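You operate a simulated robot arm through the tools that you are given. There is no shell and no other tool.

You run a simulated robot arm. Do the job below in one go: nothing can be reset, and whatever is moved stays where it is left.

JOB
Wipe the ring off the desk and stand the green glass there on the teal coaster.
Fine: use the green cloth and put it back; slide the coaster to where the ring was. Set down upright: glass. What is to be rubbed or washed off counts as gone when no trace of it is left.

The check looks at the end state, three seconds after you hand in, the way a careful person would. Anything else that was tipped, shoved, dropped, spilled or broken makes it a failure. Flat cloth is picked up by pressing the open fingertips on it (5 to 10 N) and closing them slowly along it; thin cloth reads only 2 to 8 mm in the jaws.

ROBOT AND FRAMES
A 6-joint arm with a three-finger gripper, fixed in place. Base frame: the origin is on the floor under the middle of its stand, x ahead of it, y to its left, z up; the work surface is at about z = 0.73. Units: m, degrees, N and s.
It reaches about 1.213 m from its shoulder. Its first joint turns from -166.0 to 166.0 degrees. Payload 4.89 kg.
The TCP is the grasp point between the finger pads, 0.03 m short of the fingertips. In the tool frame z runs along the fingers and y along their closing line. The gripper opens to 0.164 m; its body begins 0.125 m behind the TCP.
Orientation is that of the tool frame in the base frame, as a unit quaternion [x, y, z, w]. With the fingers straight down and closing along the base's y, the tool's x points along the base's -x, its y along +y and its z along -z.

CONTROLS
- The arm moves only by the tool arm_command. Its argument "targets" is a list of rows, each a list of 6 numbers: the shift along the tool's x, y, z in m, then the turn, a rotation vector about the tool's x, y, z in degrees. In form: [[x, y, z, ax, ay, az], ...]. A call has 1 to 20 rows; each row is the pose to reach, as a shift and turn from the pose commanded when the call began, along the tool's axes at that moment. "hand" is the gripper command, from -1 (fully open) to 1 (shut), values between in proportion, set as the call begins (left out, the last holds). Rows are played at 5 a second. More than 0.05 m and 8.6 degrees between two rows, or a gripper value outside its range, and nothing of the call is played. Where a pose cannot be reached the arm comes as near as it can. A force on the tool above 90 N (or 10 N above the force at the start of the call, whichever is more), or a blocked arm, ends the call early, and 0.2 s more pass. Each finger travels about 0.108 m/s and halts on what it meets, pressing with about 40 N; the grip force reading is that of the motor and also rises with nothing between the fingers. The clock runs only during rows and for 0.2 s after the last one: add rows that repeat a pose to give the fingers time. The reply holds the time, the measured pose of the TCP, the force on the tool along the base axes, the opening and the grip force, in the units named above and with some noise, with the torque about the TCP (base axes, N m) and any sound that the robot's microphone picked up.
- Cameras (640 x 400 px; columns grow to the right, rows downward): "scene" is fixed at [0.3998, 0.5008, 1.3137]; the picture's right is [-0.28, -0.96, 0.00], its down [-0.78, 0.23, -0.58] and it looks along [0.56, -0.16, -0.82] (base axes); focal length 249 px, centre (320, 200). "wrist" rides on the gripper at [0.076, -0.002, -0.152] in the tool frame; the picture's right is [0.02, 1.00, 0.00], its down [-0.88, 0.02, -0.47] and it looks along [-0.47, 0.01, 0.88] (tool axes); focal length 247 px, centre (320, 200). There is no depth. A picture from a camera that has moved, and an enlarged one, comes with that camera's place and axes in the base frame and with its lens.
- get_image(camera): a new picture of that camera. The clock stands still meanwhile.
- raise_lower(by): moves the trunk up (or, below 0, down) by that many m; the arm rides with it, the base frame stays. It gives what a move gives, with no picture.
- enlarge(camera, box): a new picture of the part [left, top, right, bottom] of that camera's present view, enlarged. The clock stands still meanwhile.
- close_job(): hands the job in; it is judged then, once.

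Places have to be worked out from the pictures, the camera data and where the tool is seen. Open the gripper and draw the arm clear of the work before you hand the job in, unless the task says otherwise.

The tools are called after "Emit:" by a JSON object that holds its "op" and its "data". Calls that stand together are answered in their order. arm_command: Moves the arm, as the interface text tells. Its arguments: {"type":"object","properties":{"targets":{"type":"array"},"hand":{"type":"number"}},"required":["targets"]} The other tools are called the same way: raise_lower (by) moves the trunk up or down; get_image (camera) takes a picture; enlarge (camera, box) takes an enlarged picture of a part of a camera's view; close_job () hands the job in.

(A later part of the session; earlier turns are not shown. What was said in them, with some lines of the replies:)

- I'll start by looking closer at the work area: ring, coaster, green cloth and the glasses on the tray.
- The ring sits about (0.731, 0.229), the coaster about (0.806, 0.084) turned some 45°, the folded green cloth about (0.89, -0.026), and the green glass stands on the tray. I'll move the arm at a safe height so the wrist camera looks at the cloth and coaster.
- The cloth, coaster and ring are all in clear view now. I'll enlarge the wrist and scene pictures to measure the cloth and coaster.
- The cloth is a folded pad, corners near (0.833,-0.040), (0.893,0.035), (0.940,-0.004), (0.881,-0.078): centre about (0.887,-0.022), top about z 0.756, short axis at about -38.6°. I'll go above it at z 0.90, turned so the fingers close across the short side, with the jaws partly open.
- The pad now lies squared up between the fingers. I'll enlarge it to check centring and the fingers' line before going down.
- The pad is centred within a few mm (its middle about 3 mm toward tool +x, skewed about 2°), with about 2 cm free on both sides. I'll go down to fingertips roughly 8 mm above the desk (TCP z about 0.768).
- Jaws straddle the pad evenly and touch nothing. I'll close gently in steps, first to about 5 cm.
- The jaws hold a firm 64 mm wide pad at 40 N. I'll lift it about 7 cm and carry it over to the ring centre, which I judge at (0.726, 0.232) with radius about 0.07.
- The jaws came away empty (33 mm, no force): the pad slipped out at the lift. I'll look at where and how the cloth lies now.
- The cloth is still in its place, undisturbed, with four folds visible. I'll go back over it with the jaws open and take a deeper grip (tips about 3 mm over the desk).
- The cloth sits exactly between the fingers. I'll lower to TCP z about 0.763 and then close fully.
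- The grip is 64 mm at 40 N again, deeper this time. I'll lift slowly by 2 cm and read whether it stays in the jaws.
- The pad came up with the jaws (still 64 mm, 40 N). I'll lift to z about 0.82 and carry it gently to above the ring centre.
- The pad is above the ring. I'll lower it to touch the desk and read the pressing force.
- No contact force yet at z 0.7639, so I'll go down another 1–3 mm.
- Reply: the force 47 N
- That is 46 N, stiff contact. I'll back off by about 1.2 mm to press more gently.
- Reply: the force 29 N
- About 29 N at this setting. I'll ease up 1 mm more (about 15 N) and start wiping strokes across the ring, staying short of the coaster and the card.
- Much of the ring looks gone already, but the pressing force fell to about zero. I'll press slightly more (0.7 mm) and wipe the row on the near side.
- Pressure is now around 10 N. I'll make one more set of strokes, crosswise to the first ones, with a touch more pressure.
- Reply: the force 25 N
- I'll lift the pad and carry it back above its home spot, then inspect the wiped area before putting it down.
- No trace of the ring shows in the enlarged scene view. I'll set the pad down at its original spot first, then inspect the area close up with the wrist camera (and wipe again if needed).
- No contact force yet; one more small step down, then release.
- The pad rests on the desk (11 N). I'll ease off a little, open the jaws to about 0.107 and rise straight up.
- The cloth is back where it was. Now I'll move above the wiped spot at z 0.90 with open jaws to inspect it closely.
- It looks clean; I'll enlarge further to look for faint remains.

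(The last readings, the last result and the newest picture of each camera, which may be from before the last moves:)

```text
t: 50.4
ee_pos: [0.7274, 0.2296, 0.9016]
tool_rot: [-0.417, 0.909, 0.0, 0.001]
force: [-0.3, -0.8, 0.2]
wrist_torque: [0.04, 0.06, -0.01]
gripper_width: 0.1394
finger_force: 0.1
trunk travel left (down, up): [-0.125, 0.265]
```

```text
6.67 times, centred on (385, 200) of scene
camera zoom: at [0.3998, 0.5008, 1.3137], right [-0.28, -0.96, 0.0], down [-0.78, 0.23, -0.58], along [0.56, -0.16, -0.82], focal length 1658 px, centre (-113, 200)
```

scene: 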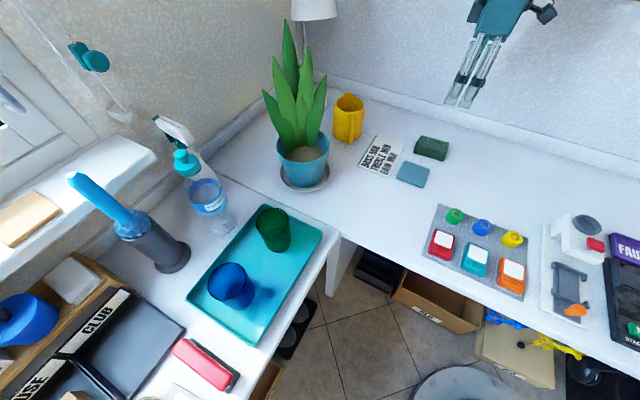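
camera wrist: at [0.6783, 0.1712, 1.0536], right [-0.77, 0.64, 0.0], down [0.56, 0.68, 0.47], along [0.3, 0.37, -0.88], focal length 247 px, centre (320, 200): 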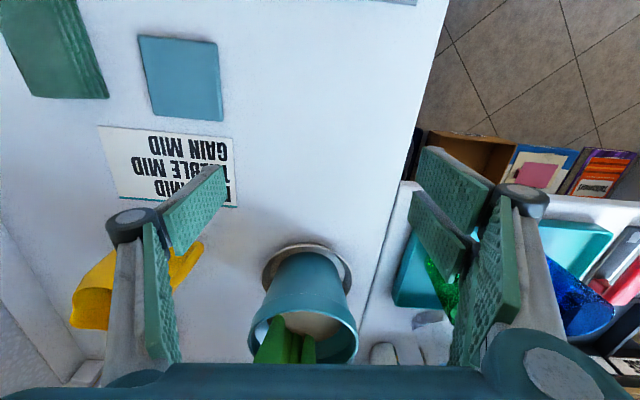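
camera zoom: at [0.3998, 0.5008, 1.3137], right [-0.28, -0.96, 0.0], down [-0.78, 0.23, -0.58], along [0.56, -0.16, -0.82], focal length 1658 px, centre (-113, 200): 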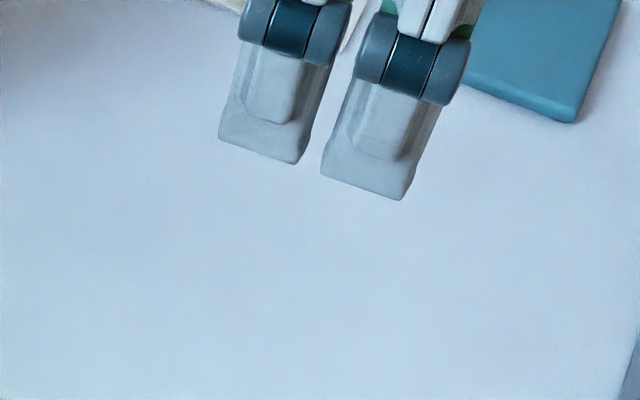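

There's a tiny streak near the front edge in one enlargement (about (0.646, 0.254)). I'll zoom in on it.

Emit:
{"op": "enlarge", "data": {"camera": "wrist", "box": [366, 94, 398, 118]}}

Emit:
{"op": "enlarge", "data": {"camera": "scene", "box": [350, 205, 420, 250]}}

```text
16.00 times, centred on (382, 106) of wrist
camera zoom: at [0.6783, 0.1712, 1.0536], right [-0.77, 0.64, 0.0], down [0.56, 0.68, 0.47], along [0.3, 0.37, -0.88], focal length 3952 px, centre (-672, 1704)
```

zoom: 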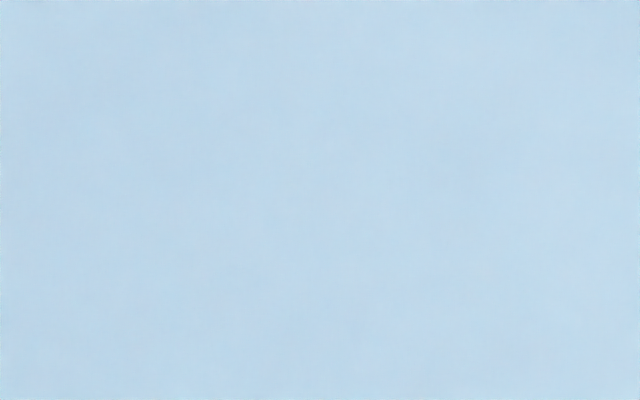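

```text
8.89 times, centred on (385, 228) of scene
camera zoom: at [0.3998, 0.5008, 1.3137], right [-0.28, -0.96, 0.0], down [-0.78, 0.23, -0.58], along [0.56, -0.16, -0.82], focal length 2211 px, centre (-258, -44)
```

zoom: 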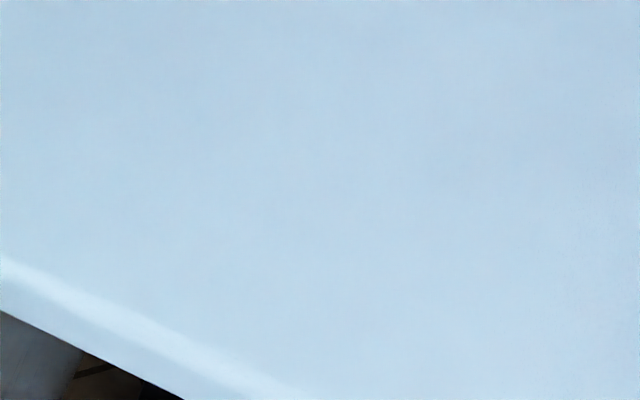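

The wiped area is clean. Next I'll move above the coaster (centre about (0.808, 0.083), sides at 45°, about 81 mm) with the jaws aligned to it.

Emit:
{"op": "arm_command", "data": {"targets": [[0.015, -0.04, 0.005, 0, 0, 1], [0.03, -0.08, 0.01, 0, 0, 2], [0.045, -0.12, 0.015, 0, 0, 3], [0.0595, -0.1593, 0.02, 0, 0, 4.3], [0.0595, -0.1593, 0.02, 0, 0, 4.3], [0.0595, -0.1593, 0.02, 0, 0, 4.3]], "hand": -0.35}}

Emit:
{"op": "enlarge", "data": {"camera": "wrist", "box": [180, 60, 460, 260]}}

```text
t: 51.8
ee_pos: [0.8053, 0.0816, 0.8829]
tool_rot: [-0.382, 0.924, 0.0, -0.001]
force: [0.2, 0.1, -0.2]
wrist_torque: [-0.02, 0.04, 0.02]
gripper_width: 0.1107
finger_force: 0.1
trunk travel left (down, up): [-0.125, 0.265]
```

```text
2.00 times, centred on (320, 160) of wrist
camera zoom: at [0.7525, 0.0265, 1.0363], right [-0.72, 0.69, 0.0], down [0.61, 0.64, 0.47], along [0.33, 0.34, -0.88], focal length 494 px, centre (320, 280)
```

zoom: 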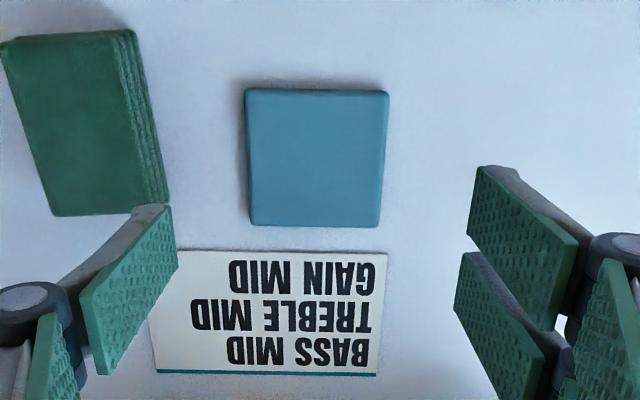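

The coaster is squarely between the fingers, off by about 2 mm in x and 4 mm in y (tool). I'll correct that and lower until the tips are about 2 mm over the desk.

Emit:
{"op": "arm_command", "data": {"targets": [[-0.001, -0.002, 0.025, 0, 0, 0.7], [-0.002, -0.004, 0.05, 0, 0, 1.3], [-0.002, -0.004, 0.075, 0, 0, 1.3], [-0.002, -0.004, 0.095, 0, 0, 1.3], [-0.002, -0.004, 0.108, 0, 0, 1.3], [-0.002, -0.004, 0.114, 0, 0, 1.3], [-0.002, -0.004, 0.117, 0, 0, 1.3], [-0.002, -0.004, 0.118, 0, 0, 1.3], [-0.002, -0.004, 0.118, 0, 0, 1.3]]}}

Emit:
{"op": "get_image", "data": {"camera": "wrist"}}

Emit:
{"op": "enlarge", "data": {"camera": "scene", "box": [360, 110, 480, 210]}}

```text
t: 53.8
ee_pos: [0.8123, 0.0812, 0.7631]
tool_rot: [-0.372, 0.928, 0.001, 0.0]
force: [0.1, -0.3, 0.4]
wrist_torque: [0.01, 0.03, -0.02]
gripper_width: 0.1105
finger_force: 0.1
trunk travel left (down, up): [-0.125, 0.265]
```

```text
taken
camera wrist: at [0.7576, 0.0277, 0.916], right [-0.71, 0.71, 0.0], down [0.62, 0.62, 0.47], along [0.33, 0.33, -0.88], focal length 247 px, centre (320, 200)
```

wrist: 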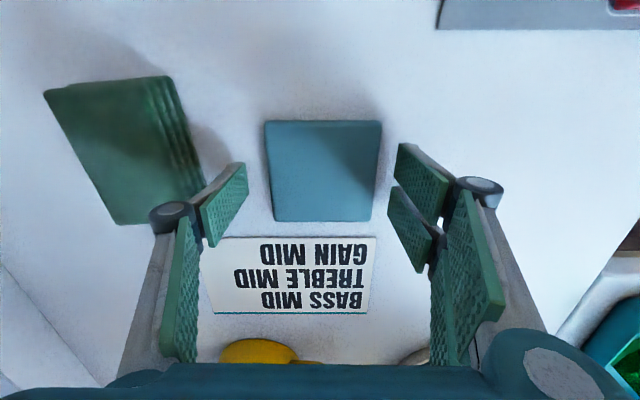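

```text
4.00 times, centred on (420, 160) of scene
camera zoom: at [0.3998, 0.5008, 1.3137], right [-0.28, -0.96, 0.0], down [-0.78, 0.23, -0.58], along [0.56, -0.16, -0.82], focal length 995 px, centre (-80, 360)
```

zoom: 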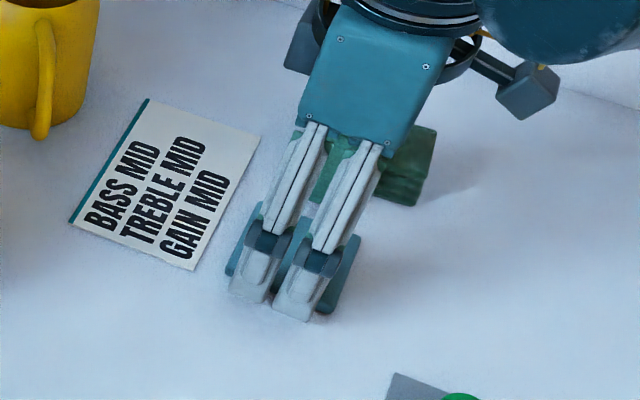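

Everything is clear of the card and the cloth. I'll close the jaws on the coaster's edges.

Emit:
{"op": "arm_command", "data": {"targets": [[0, 0, 0, 0, 0, 0], [0, 0, 0, 0, 0, 0], [0, 0, 0, 0, 0, 0], [0, 0, 0, 0, 0, 0], [0, 0, 0, 0, 0, 0]], "hand": 0.2}}

Emit:
{"op": "get_image", "data": {"camera": "wrist"}}

```text
t: 55.0
ee_pos: [0.8123, 0.0796, 0.7634]
tool_rot: [-0.372, 0.928, 0.001, 0.0]
force: [0.1, -0.2, 2.8]
wrist_torque: [0.05, 0.07, 0.03]
gripper_width: 0.0828
finger_force: 40.4
trunk travel left (down, up): [-0.125, 0.265]
```

```text
taken
camera wrist: at [0.7575, 0.0277, 0.9161], right [-0.71, 0.71, 0.0], down [0.62, 0.62, 0.47], along [0.33, 0.33, -0.88], focal length 247 px, centre (320, 200)
```

wrist: 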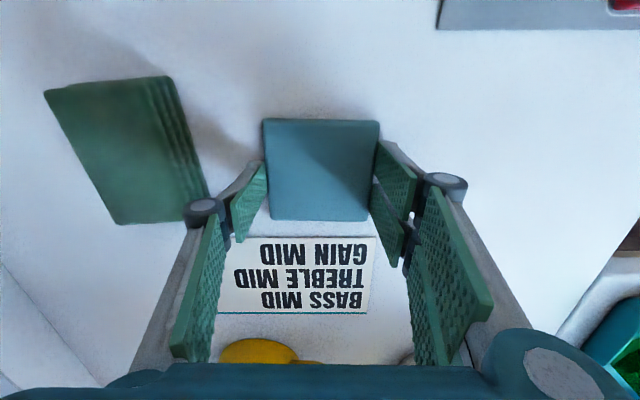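

The coaster is held at 83 mm. I'll slide it along the jaw direction first to clear the card, then over to the ring centre (0.726, 0.232).

Emit:
{"op": "arm_command", "data": {"targets": [[0, 0, -0.001, 0, 0, 0], [0, 0.01, -0.001, 0, 0, 0], [0, 0.03, -0.001, 0, 0, 0], [0, 0.05, -0.001, 0, 0, 0], [0, 0.07, -0.001, 0, 0, 0], [0, 0.09, -0.001, 0, 0, 0], [0, 0.11, -0.001, 0, 0, 0], [-0.003, 0.13, -0.001, 0, 0, 0], [-0.01, 0.145, -0.001, 0, 0, 0], [-0.02, 0.155, -0.001, 0, 0, 0], [-0.03, 0.162, -0.001, 0, 0, 0], [-0.04, 0.167, -0.001, 0, 0, 0], [-0.0451, 0.1683, -0.001, 0, 0, 0], [-0.0451, 0.1683, 0, 0, 0, 0], [-0.0451, 0.1683, 0, 0, 0, 0]]}}

Emit:
{"op": "get_image", "data": {"camera": "wrist"}}

Emit:
{"op": "enlarge", "data": {"camera": "scene", "box": [320, 130, 480, 250]}}

```text
t: 58.2
ee_pos: [0.7281, 0.234, 0.762]
tool_rot: [-0.372, 0.928, 0.0, 0.0]
force: [-0.2, 0.0, 1.0]
wrist_torque: [0.05, 0.04, 0.02]
gripper_width: 0.0831
finger_force: 39.9
trunk travel left (down, up): [-0.125, 0.265]
```

```text
taken
camera wrist: at [0.6745, 0.1813, 0.9161], right [-0.71, 0.71, 0.0], down [0.62, 0.62, 0.47], along [0.33, 0.33, -0.88], focal length 247 px, centre (320, 200)
```

wrist: 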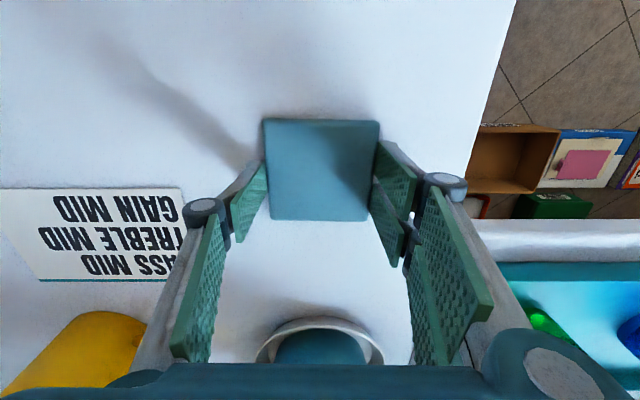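

```text
3.33 times, centred on (400, 190) of scene
camera zoom: at [0.3998, 0.5008, 1.3137], right [-0.28, -0.96, 0.0], down [-0.78, 0.23, -0.58], along [0.56, -0.16, -0.82], focal length 829 px, centre (53, 233)
```

zoom: 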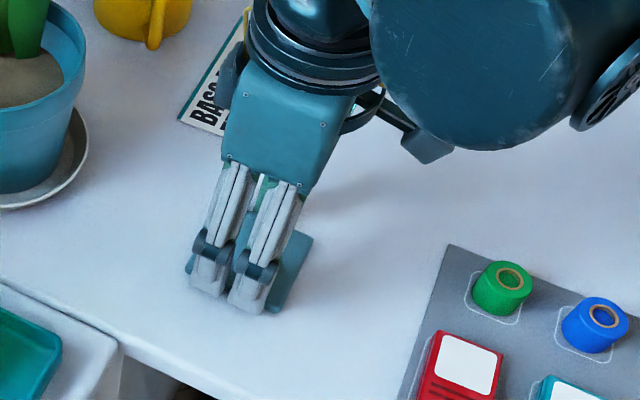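

The coaster sits at the ring spot. I'll open the jaws and rise straight up to check its position.

Emit:
{"op": "arm_command", "data": {"targets": [[0, 0, 0, 0, 0, 0], [0, 0, 0, 0, 0, 0], [0, 0, 0, 0, 0, 0], [0, 0, 0, 0, 0, 0]], "hand": -0.35}}

Emit:
{"op": "arm_command", "data": {"targets": [[0, 0, -0.01, 0, 0, 0], [0, 0, -0.04, 0, 0, 0], [0, 0, -0.08, 0, 0, 0], [0, 0, -0.12, 0, 0, 0], [0, 0, -0.16, 0, 0, 0], [0, 0, -0.2, 0, 0, 0], [0, 0, -0.238, 0, 0, 0], [0, 0, -0.238, 0, 0, 0]]}}

Emit:
{"op": "get_image", "data": {"camera": "wrist"}}

Emit:
{"op": "get_image", "data": {"camera": "scene"}}

```text
t: 59.2
ee_pos: [0.7278, 0.236, 0.7626]
tool_rot: [-0.372, 0.928, 0.0, 0.0]
force: [-0.3, -0.4, -0.3]
wrist_torque: [-0.01, 0.03, 0.02]
gripper_width: 0.1106
finger_force: 0.1
trunk travel left (down, up): [-0.125, 0.265]
```

```text
t: 61.0
ee_pos: [0.7286, 0.2333, 1.0019]
tool_rot: [-0.372, 0.928, 0.0, 0.0]
force: [-0.8, -0.5, 0.0]
wrist_torque: [0.0, -0.02, 0.0]
gripper_width: 0.1105
finger_force: 0.0
trunk travel left (down, up): [-0.125, 0.265]
```

```text
taken
camera wrist: at [0.6742, 0.1796, 1.1551], right [-0.71, 0.71, 0.0], down [0.62, 0.62, 0.47], along [0.33, 0.33, -0.88], focal length 247 px, centre (320, 200)
```

wrist: 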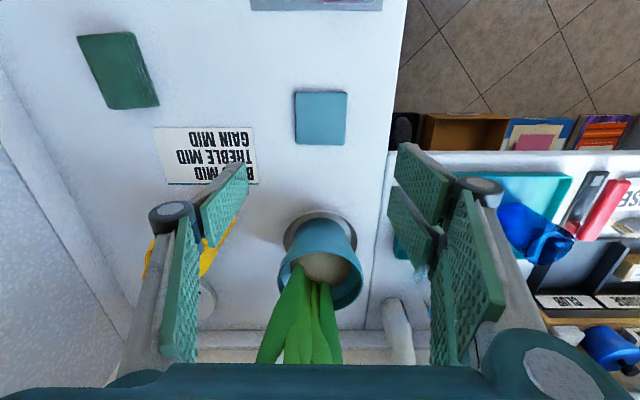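

```text
taken
```

scene: 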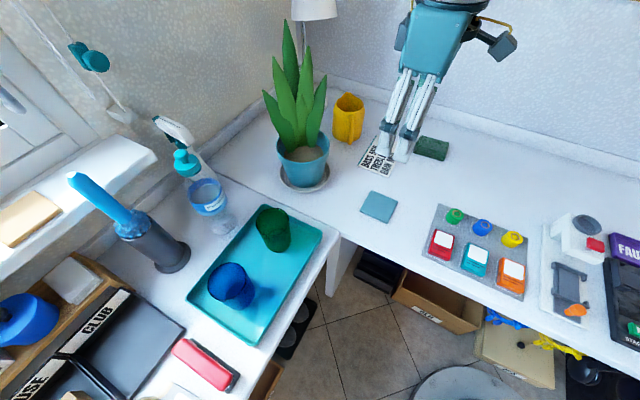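

The coaster now lies centred on the ring spot at about (0.727, 0.234). The green glass I judge at about (0.695, 0.527), with the blue glass beside it in direction (-0.7, 0.7) and the spray bottle in direction (+0.7, +0.7), so closing along x is safest. I'll move to a viewpoint near (0.66, 0.40, 1.0), turned to face the tray.

Emit:
{"op": "arm_command", "data": {"targets": [[-0.009, 0.024, 0, 0, 0, -6.6], [-0.0185, 0.048, 0, 0, 0, -13.2], [-0.028, 0.0715, 0, 0, 0, -19.8], [-0.037, 0.0955, 0, 0, 0, -26.4], [-0.0464, 0.119, 0, 0, 0, -33], [-0.0556, 0.143, 0, 0, 0, -39.6], [-0.0649, 0.167, 0, 0, 0, -46.3], [-0.0649, 0.167, 0, 0, 0, -46.3], [-0.0649, 0.167, 0, 0, 0, -46.3]], "hand": -0.4}}

Emit:
{"op": "get_image", "data": {"camera": "wrist"}}

Emit:
{"op": "get_image", "data": {"camera": "scene"}}

```text
t: 63.0
ee_pos: [0.6579, 0.3983, 1.0015]
tool_rot: [0.708, -0.706, 0.0, 0.0]
force: [-1.2, 0.3, -0.3]
wrist_torque: [-0.01, 0.0, 0.0]
gripper_width: 0.1146
finger_force: 0.0
trunk travel left (down, up): [-0.125, 0.265]
```

```text
taken
camera wrist: at [0.66, 0.3223, 1.154], right [-1.0, -0.02, 0.0], down [-0.02, 0.88, 0.47], along [-0.01, 0.47, -0.88], focal length 247 px, centre (320, 200)
```

wrist: 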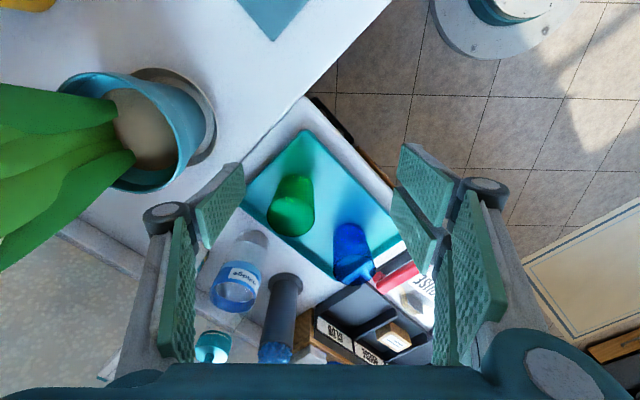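

```text
taken
```

scene: 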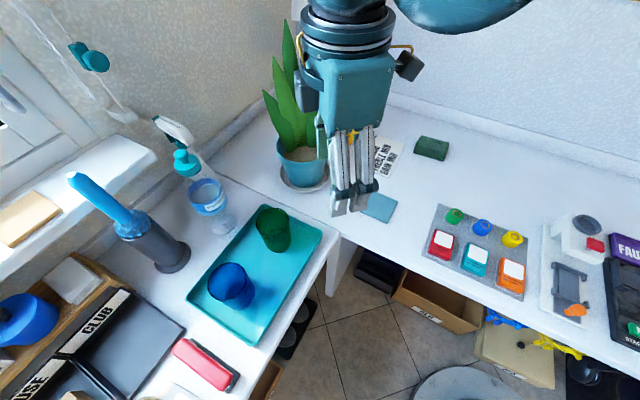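

The glasses, tray and bottle are in view. I'll enlarge for positions and for what is in the green glass.

Emit:
{"op": "enlarge", "data": {"camera": "wrist", "box": [200, 100, 440, 300]}}

Emit:
{"op": "enlarge", "data": {"camera": "scene", "box": [220, 180, 340, 280]}}

Emit:
{"op": "enlarge", "data": {"camera": "scene", "box": [340, 180, 420, 230]}}

```text
2.00 times, centred on (320, 200) of wrist
camera zoom: at [0.66, 0.3223, 1.154], right [-1.0, -0.02, 0.0], down [-0.02, 0.88, 0.47], along [-0.01, 0.47, -0.88], focal length 494 px, centre (320, 200)
```

zoom: 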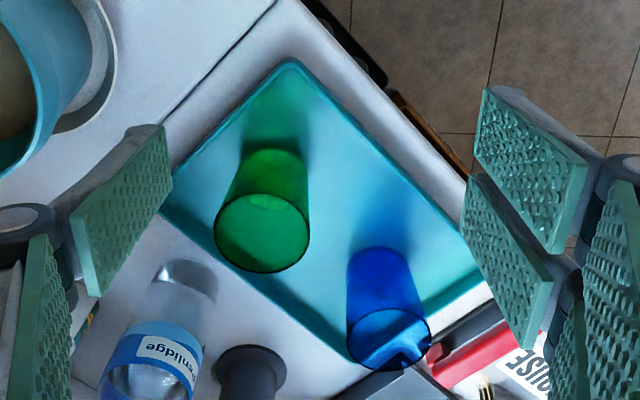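

```text
4.00 times, centred on (280, 230) of scene
camera zoom: at [0.3998, 0.5008, 1.3137], right [-0.28, -0.96, 0.0], down [-0.78, 0.23, -0.58], along [0.56, -0.16, -0.82], focal length 995 px, centre (480, 80)
```

zoom: 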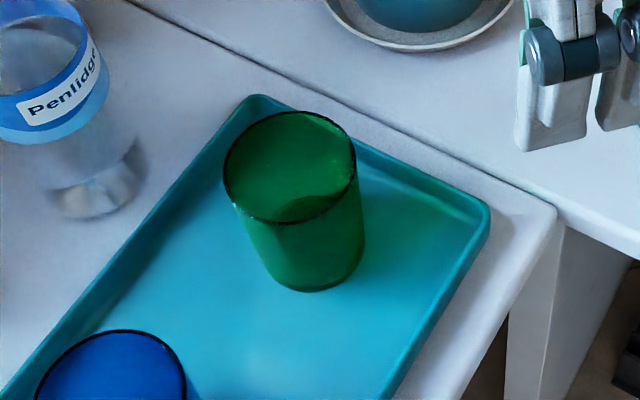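

```text
8.00 times, centred on (380, 205) of scene
camera zoom: at [0.3998, 0.5008, 1.3137], right [-0.28, -0.96, 0.0], down [-0.78, 0.23, -0.58], along [0.56, -0.16, -0.82], focal length 1990 px, centre (-160, 160)
```

zoom: 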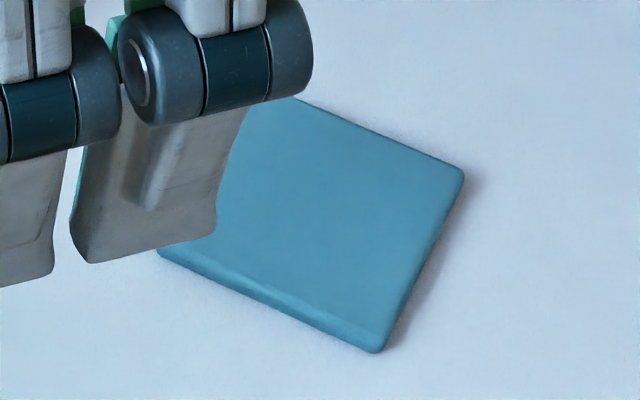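

The green glass looks empty: axis at about (0.700, 0.525), rim z about 0.83, about 73 mm wide at the rim and 64 mm at the base. I'll move above it at the same height and verify the alignment.

Emit:
{"op": "arm_command", "data": {"targets": [[-0.031, -0.01, 0, 0, 0, 0], [-0.0625, -0.02, 0, 0, 0, 0], [-0.094, -0.03, 0, 0, 0, 0], [-0.125, -0.04, 0, 0, 0, 0], [-0.125, -0.04, 0.03, 0, 0, 0], [-0.125, -0.04, 0.06, 0, 0, 0], [-0.125, -0.04, 0.06, 0, 0, 0]]}}

Emit:
{"op": "get_image", "data": {"camera": "wrist"}}

Emit:
{"op": "get_image", "data": {"camera": "scene"}}

```text
t: 64.6
ee_pos: [0.6995, 0.5249, 0.9407]
tool_rot: [0.707, -0.707, 0.0, 0.0]
force: [-0.4, -0.4, 0.8]
wrist_torque: [-0.02, 0.01, -0.01]
gripper_width: 0.1147
finger_force: 0.0
trunk travel left (down, up): [-0.125, 0.265]
```

```text
taken
camera wrist: at [0.7011, 0.4484, 1.0935], right [-1.0, -0.02, 0.0], down [-0.02, 0.88, 0.47], along [-0.01, 0.47, -0.88], focal length 247 px, centre (320, 200)
```

wrist: 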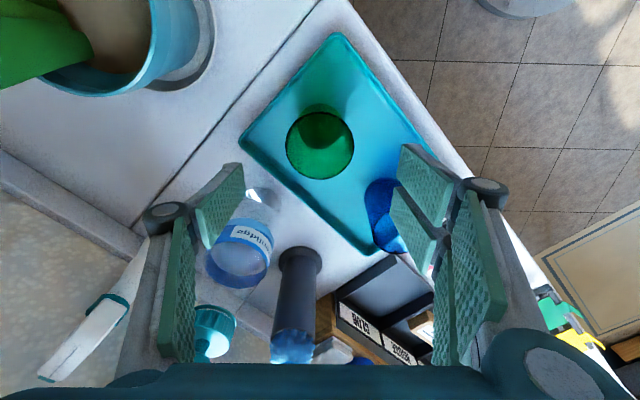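

```text
taken
```

scene: 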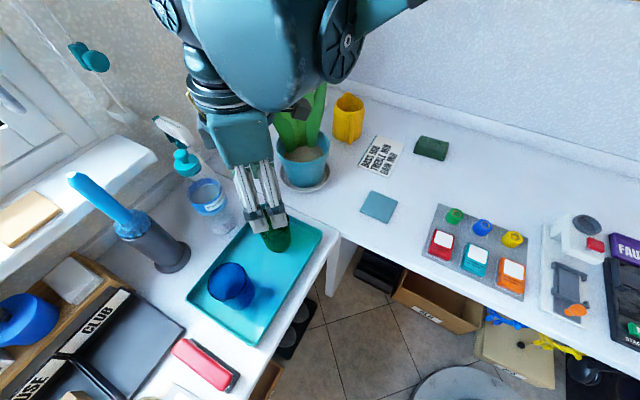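

The rim centre appears almost exactly under the TCP. I'll enlarge to fine-tune before lowering.

Emit:
{"op": "enlarge", "data": {"camera": "wrist", "box": [230, 70, 410, 220]}}

Emit:
{"op": "enlarge", "data": {"camera": "scene", "box": [180, 60, 360, 260]}}

```text
2.67 times, centred on (320, 145) of wrist
camera zoom: at [0.7011, 0.4484, 1.0935], right [-1.0, -0.02, 0.0], down [-0.02, 0.88, 0.47], along [-0.01, 0.47, -0.88], focal length 659 px, centre (320, 347)
```

zoom: 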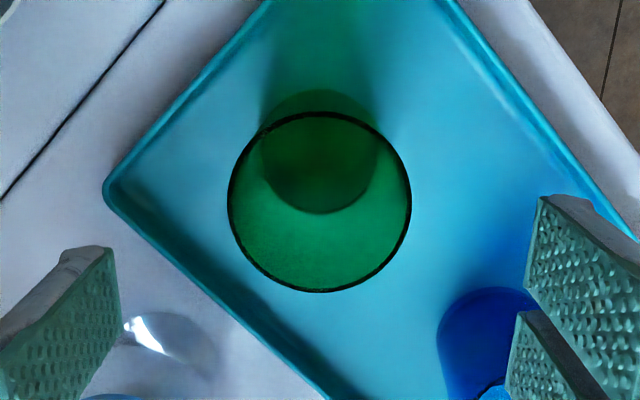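

```text
2.00 times, centred on (270, 160) of scene
camera zoom: at [0.3998, 0.5008, 1.3137], right [-0.28, -0.96, 0.0], down [-0.78, 0.23, -0.58], along [0.56, -0.16, -0.82], focal length 498 px, centre (420, 280)
```

zoom: 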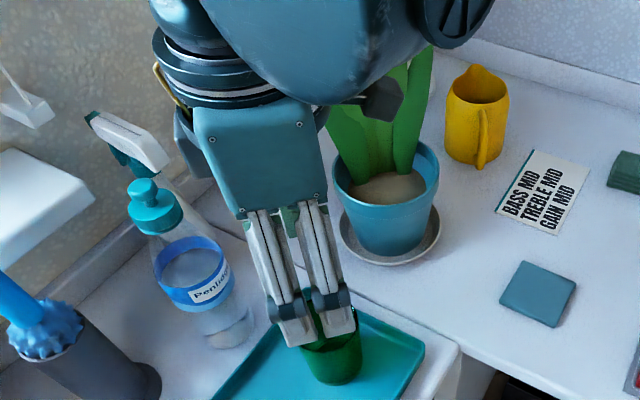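

Glass axis is about 3 mm toward tool +x from the TCP; I'll correct that and lower to TCP z about 0.79 (tips 0.76, above the tray floor and inside its rim).

Emit:
{"op": "arm_command", "data": {"targets": [[0.0015, 0, 0.03, 0, 0, 0], [0.003, 0, 0.06, 0, 0, 0], [0.003, 0, 0.085, 0, 0, 0], [0.003, 0, 0.105, 0, 0, 0], [0.003, 0, 0.12, 0, 0, 0], [0.003, 0, 0.132, 0, 0, 0], [0.003, 0, 0.142, 0, 0, 0], [0.003, 0, 0.15, 0, 0, 0], [0.003, 0, 0.15, 0, 0, 0]]}}

Emit:
{"op": "get_image", "data": {"camera": "wrist"}}

Emit:
{"op": "get_image", "data": {"camera": "scene"}}

```text
t: 66.6
ee_pos: [0.7, 0.5201, 0.7907]
tool_rot: [0.708, -0.707, 0.0, 0.0]
force: [0.4, -0.4, 1.6]
wrist_torque: [0.01, 0.03, 0.0]
gripper_width: 0.1149
finger_force: 0.0
trunk travel left (down, up): [-0.125, 0.265]
```

```text
taken
camera wrist: at [0.7014, 0.4453, 0.9449], right [-1.0, -0.02, 0.0], down [-0.02, 0.88, 0.47], along [-0.01, 0.47, -0.88], focal length 247 px, centre (320, 200)
```

wrist: 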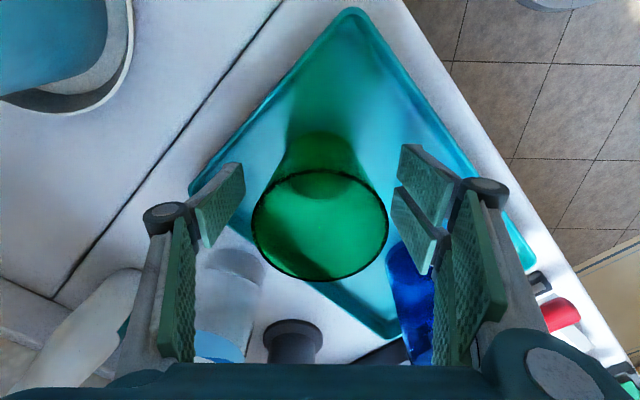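

```text
taken
```

scene: 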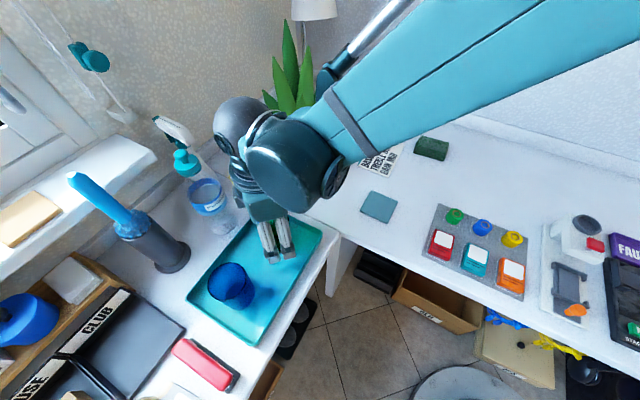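

The glass stands centred between the fingers. I'll close gently toward about 66 mm.

Emit:
{"op": "arm_command", "data": {"targets": [[0, 0, 0, 0, 0, 0], [0, 0, 0, 0, 0, 0], [0, 0, 0, 0, 0, 0], [0, 0, 0, 0, 0, 0], [0, 0, 0, 0, 0, 0]], "hand": 0.2}}

Emit:
{"op": "get_image", "data": {"camera": "wrist"}}

```text
t: 67.8
ee_pos: [0.6994, 0.5212, 0.7919]
tool_rot: [-0.707, 0.708, 0.0, 0.0]
force: [-0.9, 0.8, -0.2]
wrist_torque: [-0.01, 0.02, -0.02]
gripper_width: 0.0678
finger_force: 39.5
trunk travel left (down, up): [-0.125, 0.265]
```

```text
taken
camera wrist: at [0.7013, 0.4454, 0.9449], right [-1.0, -0.02, 0.0], down [-0.02, 0.88, 0.47], along [-0.01, 0.47, -0.88], focal length 247 px, centre (320, 200)
```

wrist: 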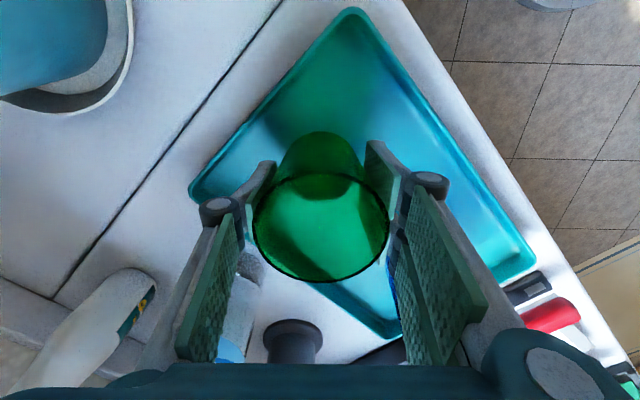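

Held at 68 mm, 40 N. I'll lift slowly by 2 cm and check that it stays in the jaws.

Emit:
{"op": "arm_command", "data": {"targets": [[0, 0, -0.003, 0, 0, 0], [0, 0, -0.006, 0, 0, 0], [0, 0, -0.01, 0, 0, 0], [0, 0, -0.015, 0, 0, 0], [0, 0, -0.02, 0, 0, 0], [0, 0, -0.02, 0, 0, 0]]}}

Emit:
{"op": "get_image", "data": {"camera": "wrist"}}

Emit:
{"op": "enlarge", "data": {"camera": "scene", "box": [200, 180, 340, 300]}}

```text
t: 69.2
ee_pos: [0.7003, 0.5205, 0.8122]
tool_rot: [-0.707, 0.707, 0.0, 0.0]
force: [0.3, 0.2, -2.4]
wrist_torque: [-0.02, -0.01, -0.01]
gripper_width: 0.0677
finger_force: 39.8
trunk travel left (down, up): [-0.125, 0.265]
```

```text
taken
camera wrist: at [0.7014, 0.4445, 0.9648], right [-1.0, -0.02, 0.0], down [-0.02, 0.88, 0.47], along [-0.01, 0.47, -0.88], focal length 247 px, centre (320, 200)
```

wrist: 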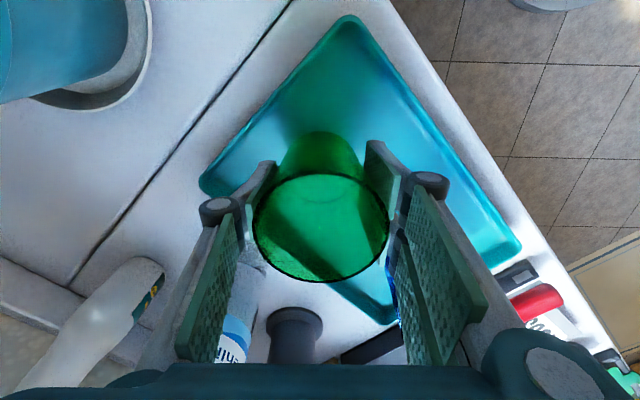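

```text
3.33 times, centred on (270, 240) of scene
camera zoom: at [0.3998, 0.5008, 1.3137], right [-0.28, -0.96, 0.0], down [-0.78, 0.23, -0.58], along [0.56, -0.16, -0.82], focal length 829 px, centre (487, 67)
```

zoom: 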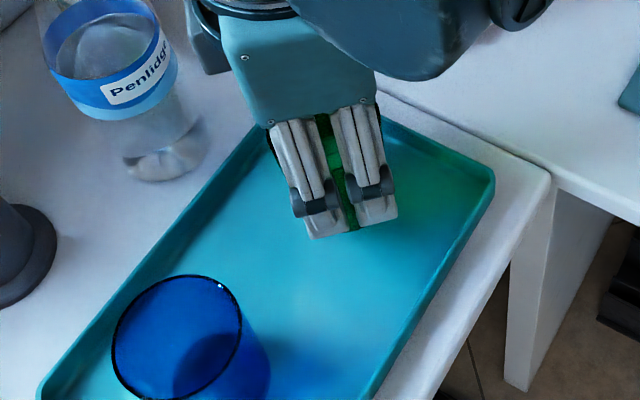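

The glass came up with the jaws (about 2.4 N of weight). I'll lift it to z 0.90 and carry it gently, bowing away from the plant, to above the coaster at (0.726, 0.233).

Emit:
{"op": "arm_command", "data": {"targets": [[0, 0, -0.02, 0, 0, 0], [0, 0, -0.045, 0, 0, 0], [0, 0.004, -0.07, 0, 0, 0], [0.01, 0.012, -0.085, 0, 0, 0], [0.03, 0.021, -0.09, 0, 0, 0], [0.055, 0.029, -0.09, 0, 0, 0], [0.083, 0.034, -0.09, 0, 0, 0], [0.111, 0.034, -0.09, 0, 0, 0], [0.139, 0.03, -0.09, 0, 0, 0], [0.167, 0.021, -0.09, 0, 0, 0], [0.195, 0.01, -0.09, 0, 0, 0], [0.222, -0.002, -0.09, 0, 0, 0], [0.247, -0.013, -0.09, 0, 0, 0], [0.268, -0.021, -0.09, 0, 0, 0], [0.282, -0.025, -0.09, 0, 0, 0], [0.289, -0.026, -0.09, 0, 0, 0], [0.289, -0.026, -0.09, 0, 0, 0], [0.289, -0.026, -0.09, 0, 0, 0]]}}

Emit:
{"op": "get_image", "data": {"camera": "wrist"}}

Emit:
{"op": "get_image", "data": {"camera": "scene"}}

```text
t: 73.0
ee_pos: [0.7268, 0.2328, 0.9013]
tool_rot: [0.707, -0.707, 0.0, 0.0]
force: [-0.4, -0.1, -2.6]
wrist_torque: [-0.04, -0.03, 0.01]
gripper_width: 0.0679
finger_force: 40.3
trunk travel left (down, up): [-0.125, 0.265]
```

```text
taken
camera wrist: at [0.7286, 0.157, 1.0536], right [-1.0, -0.02, 0.0], down [-0.02, 0.88, 0.47], along [-0.01, 0.47, -0.88], focal length 247 px, centre (320, 200)
```

wrist: 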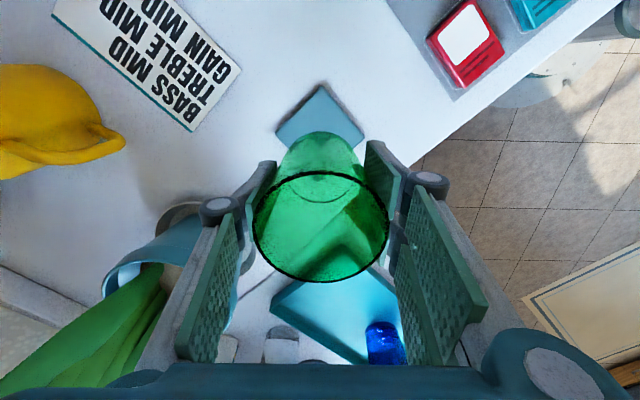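

```text
taken
```

scene: 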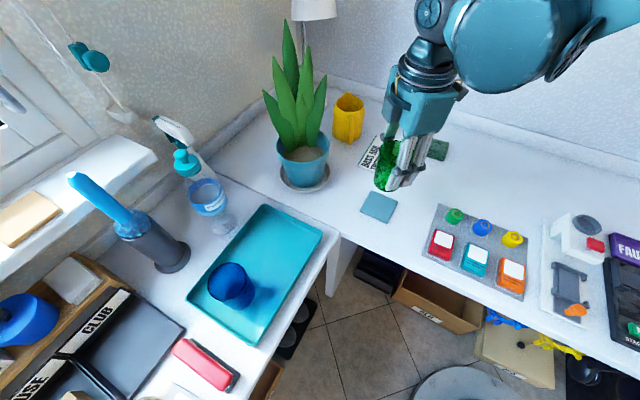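

The coaster's corners are symmetric under the glass. I'll lower to about z 0.805 first, then feel for contact in small steps.

Emit:
{"op": "arm_command", "data": {"targets": [[0, 0, 0.02, 0, 0, 0], [0, 0, 0.045, 0, 0, 0], [0, 0, 0.065, 0, 0, 0], [0, 0, 0.08, 0, 0, 0], [0, 0, 0.09, 0, 0, 0], [0, 0, 0.095, 0, 0, 0], [0, 0, 0.095, 0, 0, 0]]}}

Emit:
{"op": "enlarge", "data": {"camera": "scene", "box": [330, 120, 470, 240]}}

Emit:
{"op": "get_image", "data": {"camera": "wrist"}}

```text
t: 74.6
ee_pos: [0.7252, 0.23, 0.8067]
tool_rot: [-0.707, 0.707, 0.001, -0.001]
force: [0.6, 0.1, -2.9]
wrist_torque: [-0.01, 0.02, 0.0]
gripper_width: 0.0677
finger_force: 39.6
trunk travel left (down, up): [-0.125, 0.265]
```

```text
3.33 times, centred on (400, 180) of scene
camera zoom: at [0.3998, 0.5008, 1.3137], right [-0.28, -0.96, 0.0], down [-0.78, 0.23, -0.58], along [0.56, -0.16, -0.82], focal length 829 px, centre (53, 267)
```

zoom: 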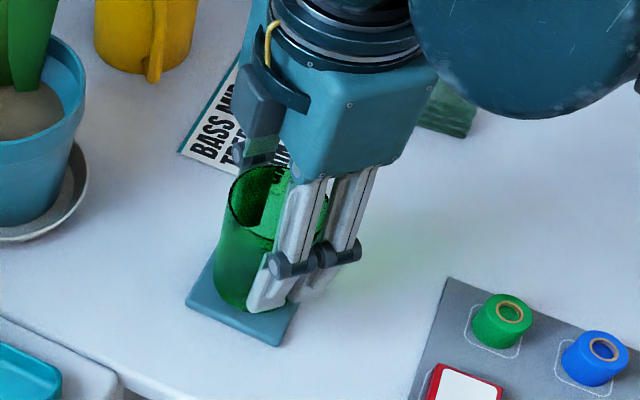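

```text
taken
camera wrist: at [0.7273, 0.156, 0.9595], right [-1.0, -0.02, 0.0], down [-0.02, 0.88, 0.47], along [-0.01, 0.47, -0.88], focal length 247 px, centre (320, 200)
```

wrist: 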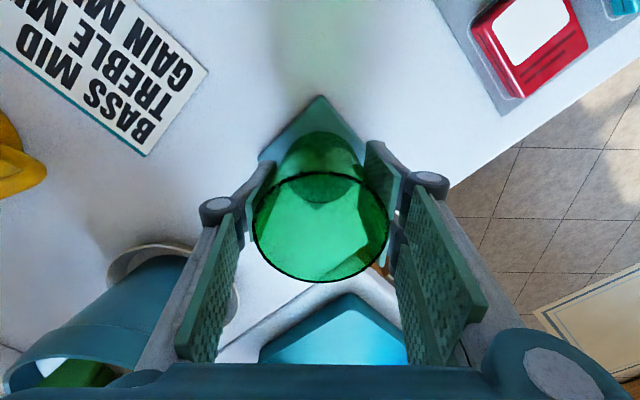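

The glass hovers centred over the coaster. I'll go down another 8 mm slowly and read the force.

Emit:
{"op": "arm_command", "data": {"targets": [[0, 0, 0.002, 0, 0, 0], [0, 0, 0.004, 0, 0, 0], [0, 0, 0.006, 0, 0, 0], [0, 0, 0.008, 0, 0, 0], [0, 0, 0.008, 0, 0, 0]]}}

```text
t: 75.8
ee_pos: [0.7259, 0.2325, 0.7974]
tool_rot: [0.707, -0.707, 0.0, 0.0]
force: [-0.2, -0.1, -2.3]
wrist_torque: [0.0, -0.04, -0.02]
gripper_width: 0.0681
finger_force: 40.1
trunk travel left (down, up): [-0.125, 0.265]
```

No contact yet (z 0.797). I'll go down 2 mm more in half-millimetre steps.

Emit:
{"op": "arm_command", "data": {"targets": [[0, 0, 0.0005, 0, 0, 0], [0, 0, 0.001, 0, 0, 0], [0, 0, 0.0015, 0, 0, 0], [0, 0, 0.002, 0, 0, 0], [0, 0, 0.002, 0, 0, 0]]}}

```text
t: 77.0
ee_pos: [0.7262, 0.2329, 0.7955]
tool_rot: [0.707, -0.707, 0.0, 0.001]
force: [0.0, -2.2, 10.3]
wrist_torque: [-0.1, -0.03, 0.0]
gripper_width: 0.0676
finger_force: 40.5
trunk travel left (down, up): [-0.125, 0.265]
```

Contact: about 10 N down on the coaster. I'll ease off 0.6 mm and open the jaws a little.

Emit:
{"op": "arm_command", "data": {"targets": [[0, 0, -0.0006, 0, 0, 0], [0, 0, -0.0006, 0, 0, 0]]}}

Emit:
{"op": "arm_command", "data": {"targets": [[0, 0, 0, 0, 0, 0], [0, 0, 0, 0, 0, 0], [0, 0, 0, 0, 0, 0]], "hand": 0.05}}

Emit:
{"op": "get_image", "data": {"camera": "wrist"}}

```text
t: 77.6
ee_pos: [0.7262, 0.2317, 0.7972]
tool_rot: [-0.707, 0.707, -0.001, 0.0]
force: [0.0, -0.5, -0.8]
wrist_torque: [-0.03, -0.08, -0.03]
gripper_width: 0.0678
finger_force: 40.1
trunk travel left (down, up): [-0.125, 0.265]
```

```text
t: 78.4
ee_pos: [0.7256, 0.2319, 0.7961]
tool_rot: [-0.706, 0.708, 0.0, 0.0]
force: [0.3, 0.4, 0.4]
wrist_torque: [0.01, 0.0, 0.02]
gripper_width: 0.0779
finger_force: 0.1
trunk travel left (down, up): [-0.125, 0.265]
```

```text
taken
camera wrist: at [0.7273, 0.1563, 0.9501], right [-1.0, -0.02, 0.0], down [-0.02, 0.88, 0.47], along [-0.01, 0.47, -0.88], focal length 247 px, centre (320, 200)
```

wrist: 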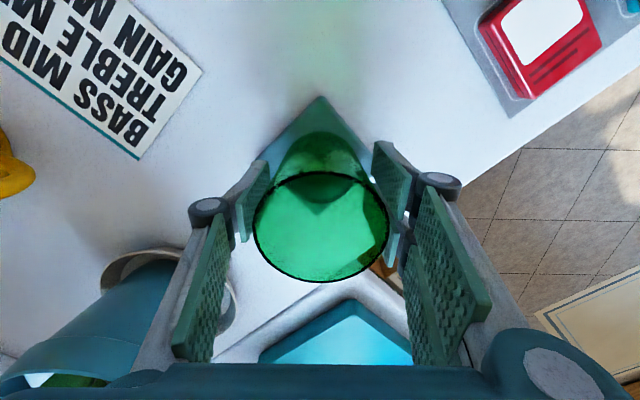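

The glass stands free on the coaster. I'll open wider and rise straight up to clear it.

Emit:
{"op": "arm_command", "data": {"targets": [[0, 0, 0, 0, 0, 0], [0, 0, 0, 0, 0, 0], [0, 0, 0, 0, 0, 0]], "hand": -0.4}}

Emit:
{"op": "arm_command", "data": {"targets": [[0, 0, -0.01, 0, 0, 0], [0, 0, -0.03, 0, 0, 0], [0, 0, -0.06, 0, 0, 0], [0, 0, -0.1, 0, 0, 0], [0, 0, -0.14, 0, 0, 0], [0, 0, -0.18, 0, 0, 0], [0, 0, -0.21, 0, 0, 0], [0, 0, -0.21, 0, 0, 0]]}}

Emit:
{"op": "get_image", "data": {"camera": "wrist"}}

Emit:
{"op": "get_image", "data": {"camera": "scene"}}

```text
t: 79.2
ee_pos: [0.7273, 0.232, 0.7961]
tool_rot: [0.708, -0.707, 0.0, 0.0]
force: [0.2, 0.7, -0.1]
wrist_torque: [-0.02, 0.01, 0.0]
gripper_width: 0.1145
finger_force: 0.0
trunk travel left (down, up): [-0.125, 0.265]
```

```text
t: 81.0
ee_pos: [0.7252, 0.2339, 1.006]
tool_rot: [0.708, -0.706, 0.0, 0.0]
force: [0.0, -0.3, 0.0]
wrist_torque: [0.02, -0.03, 0.01]
gripper_width: 0.1148
finger_force: 0.1
trunk travel left (down, up): [-0.125, 0.265]
```

```text
taken
camera wrist: at [0.7263, 0.1575, 1.1596], right [-1.0, -0.02, 0.0], down [-0.02, 0.88, 0.47], along [-0.01, 0.47, -0.88], focal length 247 px, centre (320, 200)
```

wrist: 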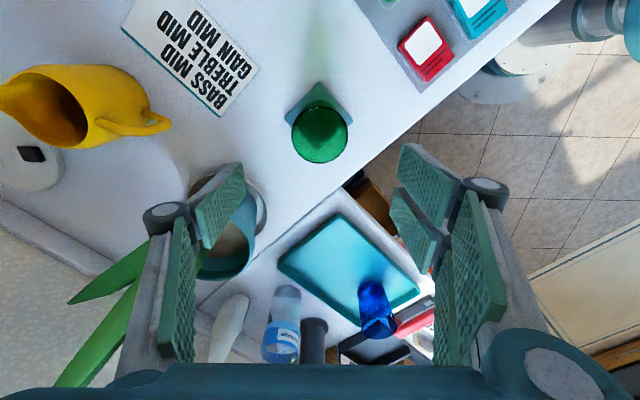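

```text
taken
```

scene: 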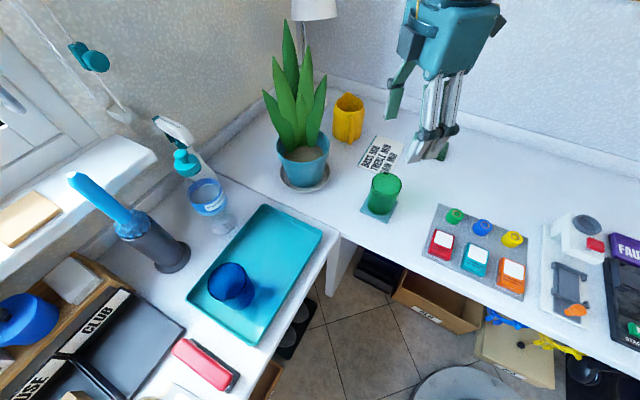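

The glass stands upright on the coaster. I'll draw the arm well clear toward (0.55, 0.0, 1.05) and open the gripper fully, then inspect everything.

Emit:
{"op": "arm_command", "data": {"targets": [[0.029, 0.022, -0.006, 0, 0, 0], [0.058, 0.044, -0.011, 0, 0, 0], [0.087, 0.066, -0.017, 0, 0, 0], [0.1165, 0.088, -0.022, 0, 0, 0], [0.146, 0.11, -0.028, 0, 0, 0], [0.175, 0.132, -0.034, 0, 0, 0], [0.204, 0.154, -0.04, 0, 0, 0], [0.233, 0.176, -0.045, 0, 0, 0], [0.233, 0.176, -0.045, 0, 0, 0]], "hand": -1}}

Emit:
{"op": "get_image", "data": {"camera": "scene"}}

Emit:
{"op": "enlarge", "data": {"camera": "scene", "box": [320, 110, 480, 230]}}

Emit:
{"op": "get_image", "data": {"camera": "wrist"}}

```text
t: 83.0
ee_pos: [0.5483, -0.003, 1.0536]
tool_rot: [-0.707, 0.707, 0.001, 0.0]
force: [-0.5, -0.8, 0.8]
wrist_torque: [-0.01, -0.02, -0.02]
gripper_width: 0.1638
finger_force: 0.1
trunk travel left (down, up): [-0.125, 0.265]
```

```text
taken
```

scene: 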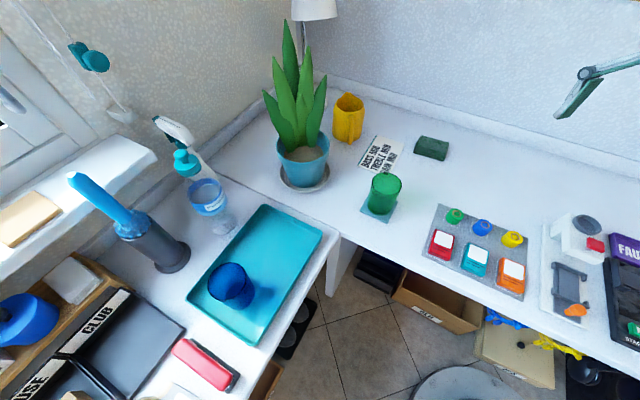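

```text
3.33 times, centred on (400, 170) of scene
camera zoom: at [0.3998, 0.5008, 1.3137], right [-0.28, -0.96, 0.0], down [-0.78, 0.23, -0.58], along [0.56, -0.16, -0.82], focal length 829 px, centre (53, 300)
```

zoom: 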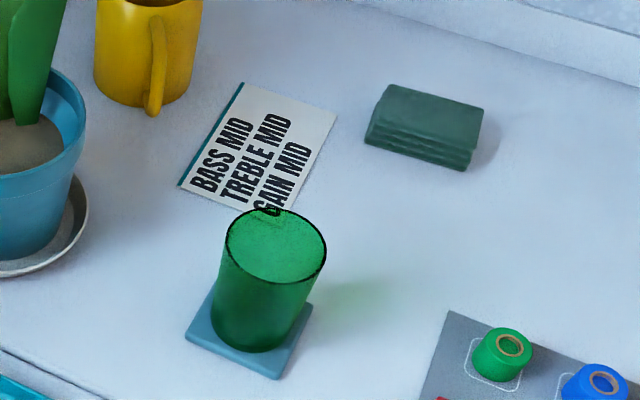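

```text
taken
camera wrist: at [0.5493, -0.0777, 1.2058], right [-1.0, -0.02, 0.0], down [-0.02, 0.88, 0.47], along [-0.01, 0.47, -0.88], focal length 247 px, centre (320, 200)
```

wrist: 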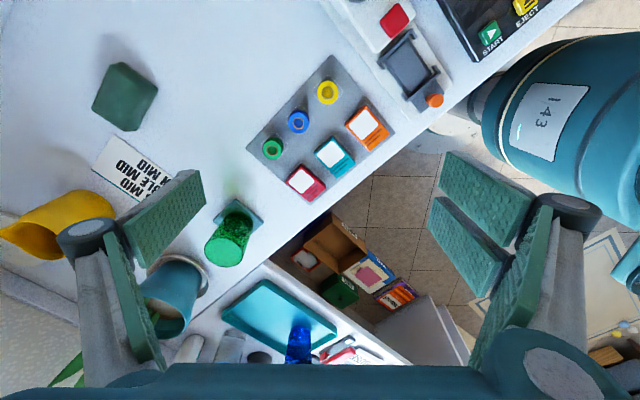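

Glass upright on the coaster, cloth back at its place, nothing else disturbed. One last close look at the desk around the coaster for any trace.

Emit:
{"op": "enlarge", "data": {"camera": "scene", "box": [340, 160, 430, 235]}}

Emit:
{"op": "enlarge", "data": {"camera": "wrist", "box": [180, 160, 300, 290]}}

```text
5.33 times, centred on (385, 198) of scene
camera zoom: at [0.3998, 0.5008, 1.3137], right [-0.28, -0.96, 0.0], down [-0.78, 0.23, -0.58], along [0.56, -0.16, -0.82], focal length 1327 px, centre (-27, 213)
```

zoom: 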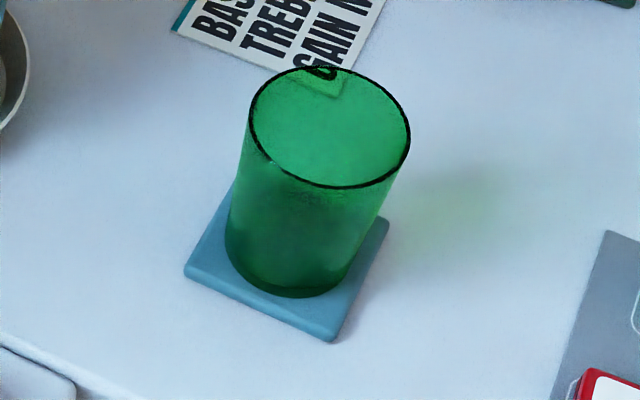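

```text
3.08 times, centred on (240, 225) of wrist
camera zoom: at [0.5493, -0.0777, 1.2058], right [-1.0, -0.02, 0.0], down [-0.02, 0.88, 0.47], along [-0.01, 0.47, -0.88], focal length 760 px, centre (566, 123)
```

zoom: 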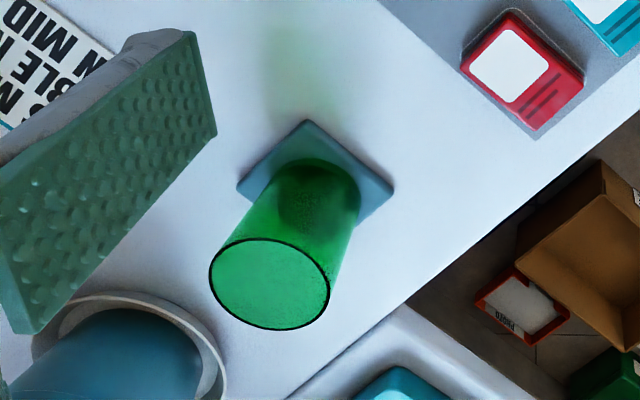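

The desk around the coaster is clean (only the glass's green light shows beside it), the glass stands upright and fully on the coaster, and the cloth is back. The gripper is open and clear, so I hand the job in.

Emit:
{"op": "close_job", "data": {}}

```text
The job is handed in.
```

The ring is wiped off the desk, and the green glass now stands upright on the teal coaster where the ring was. The green cloth is back in its original spot. I have handed the job in.

- **Ring:** Enlarged pictures from both cameras, taken before the coaster went down, showed no trace of the ring or the faint smudges inside it. A last look around the coaster was clean too.
- **Cloth:** The first attempt to pick it up slipped without moving it. The second held, and I set it back still folded, lined up with where it was in the first picture.
- **Coaster and glass:** I slid the coaster to the ring's centre and set the glass down near its middle. The glass looked empty.
- **Everything else:** I saw nothing else moved, tipped or spilled in the final pictures. The gripper is open and the arm is drawn clear.
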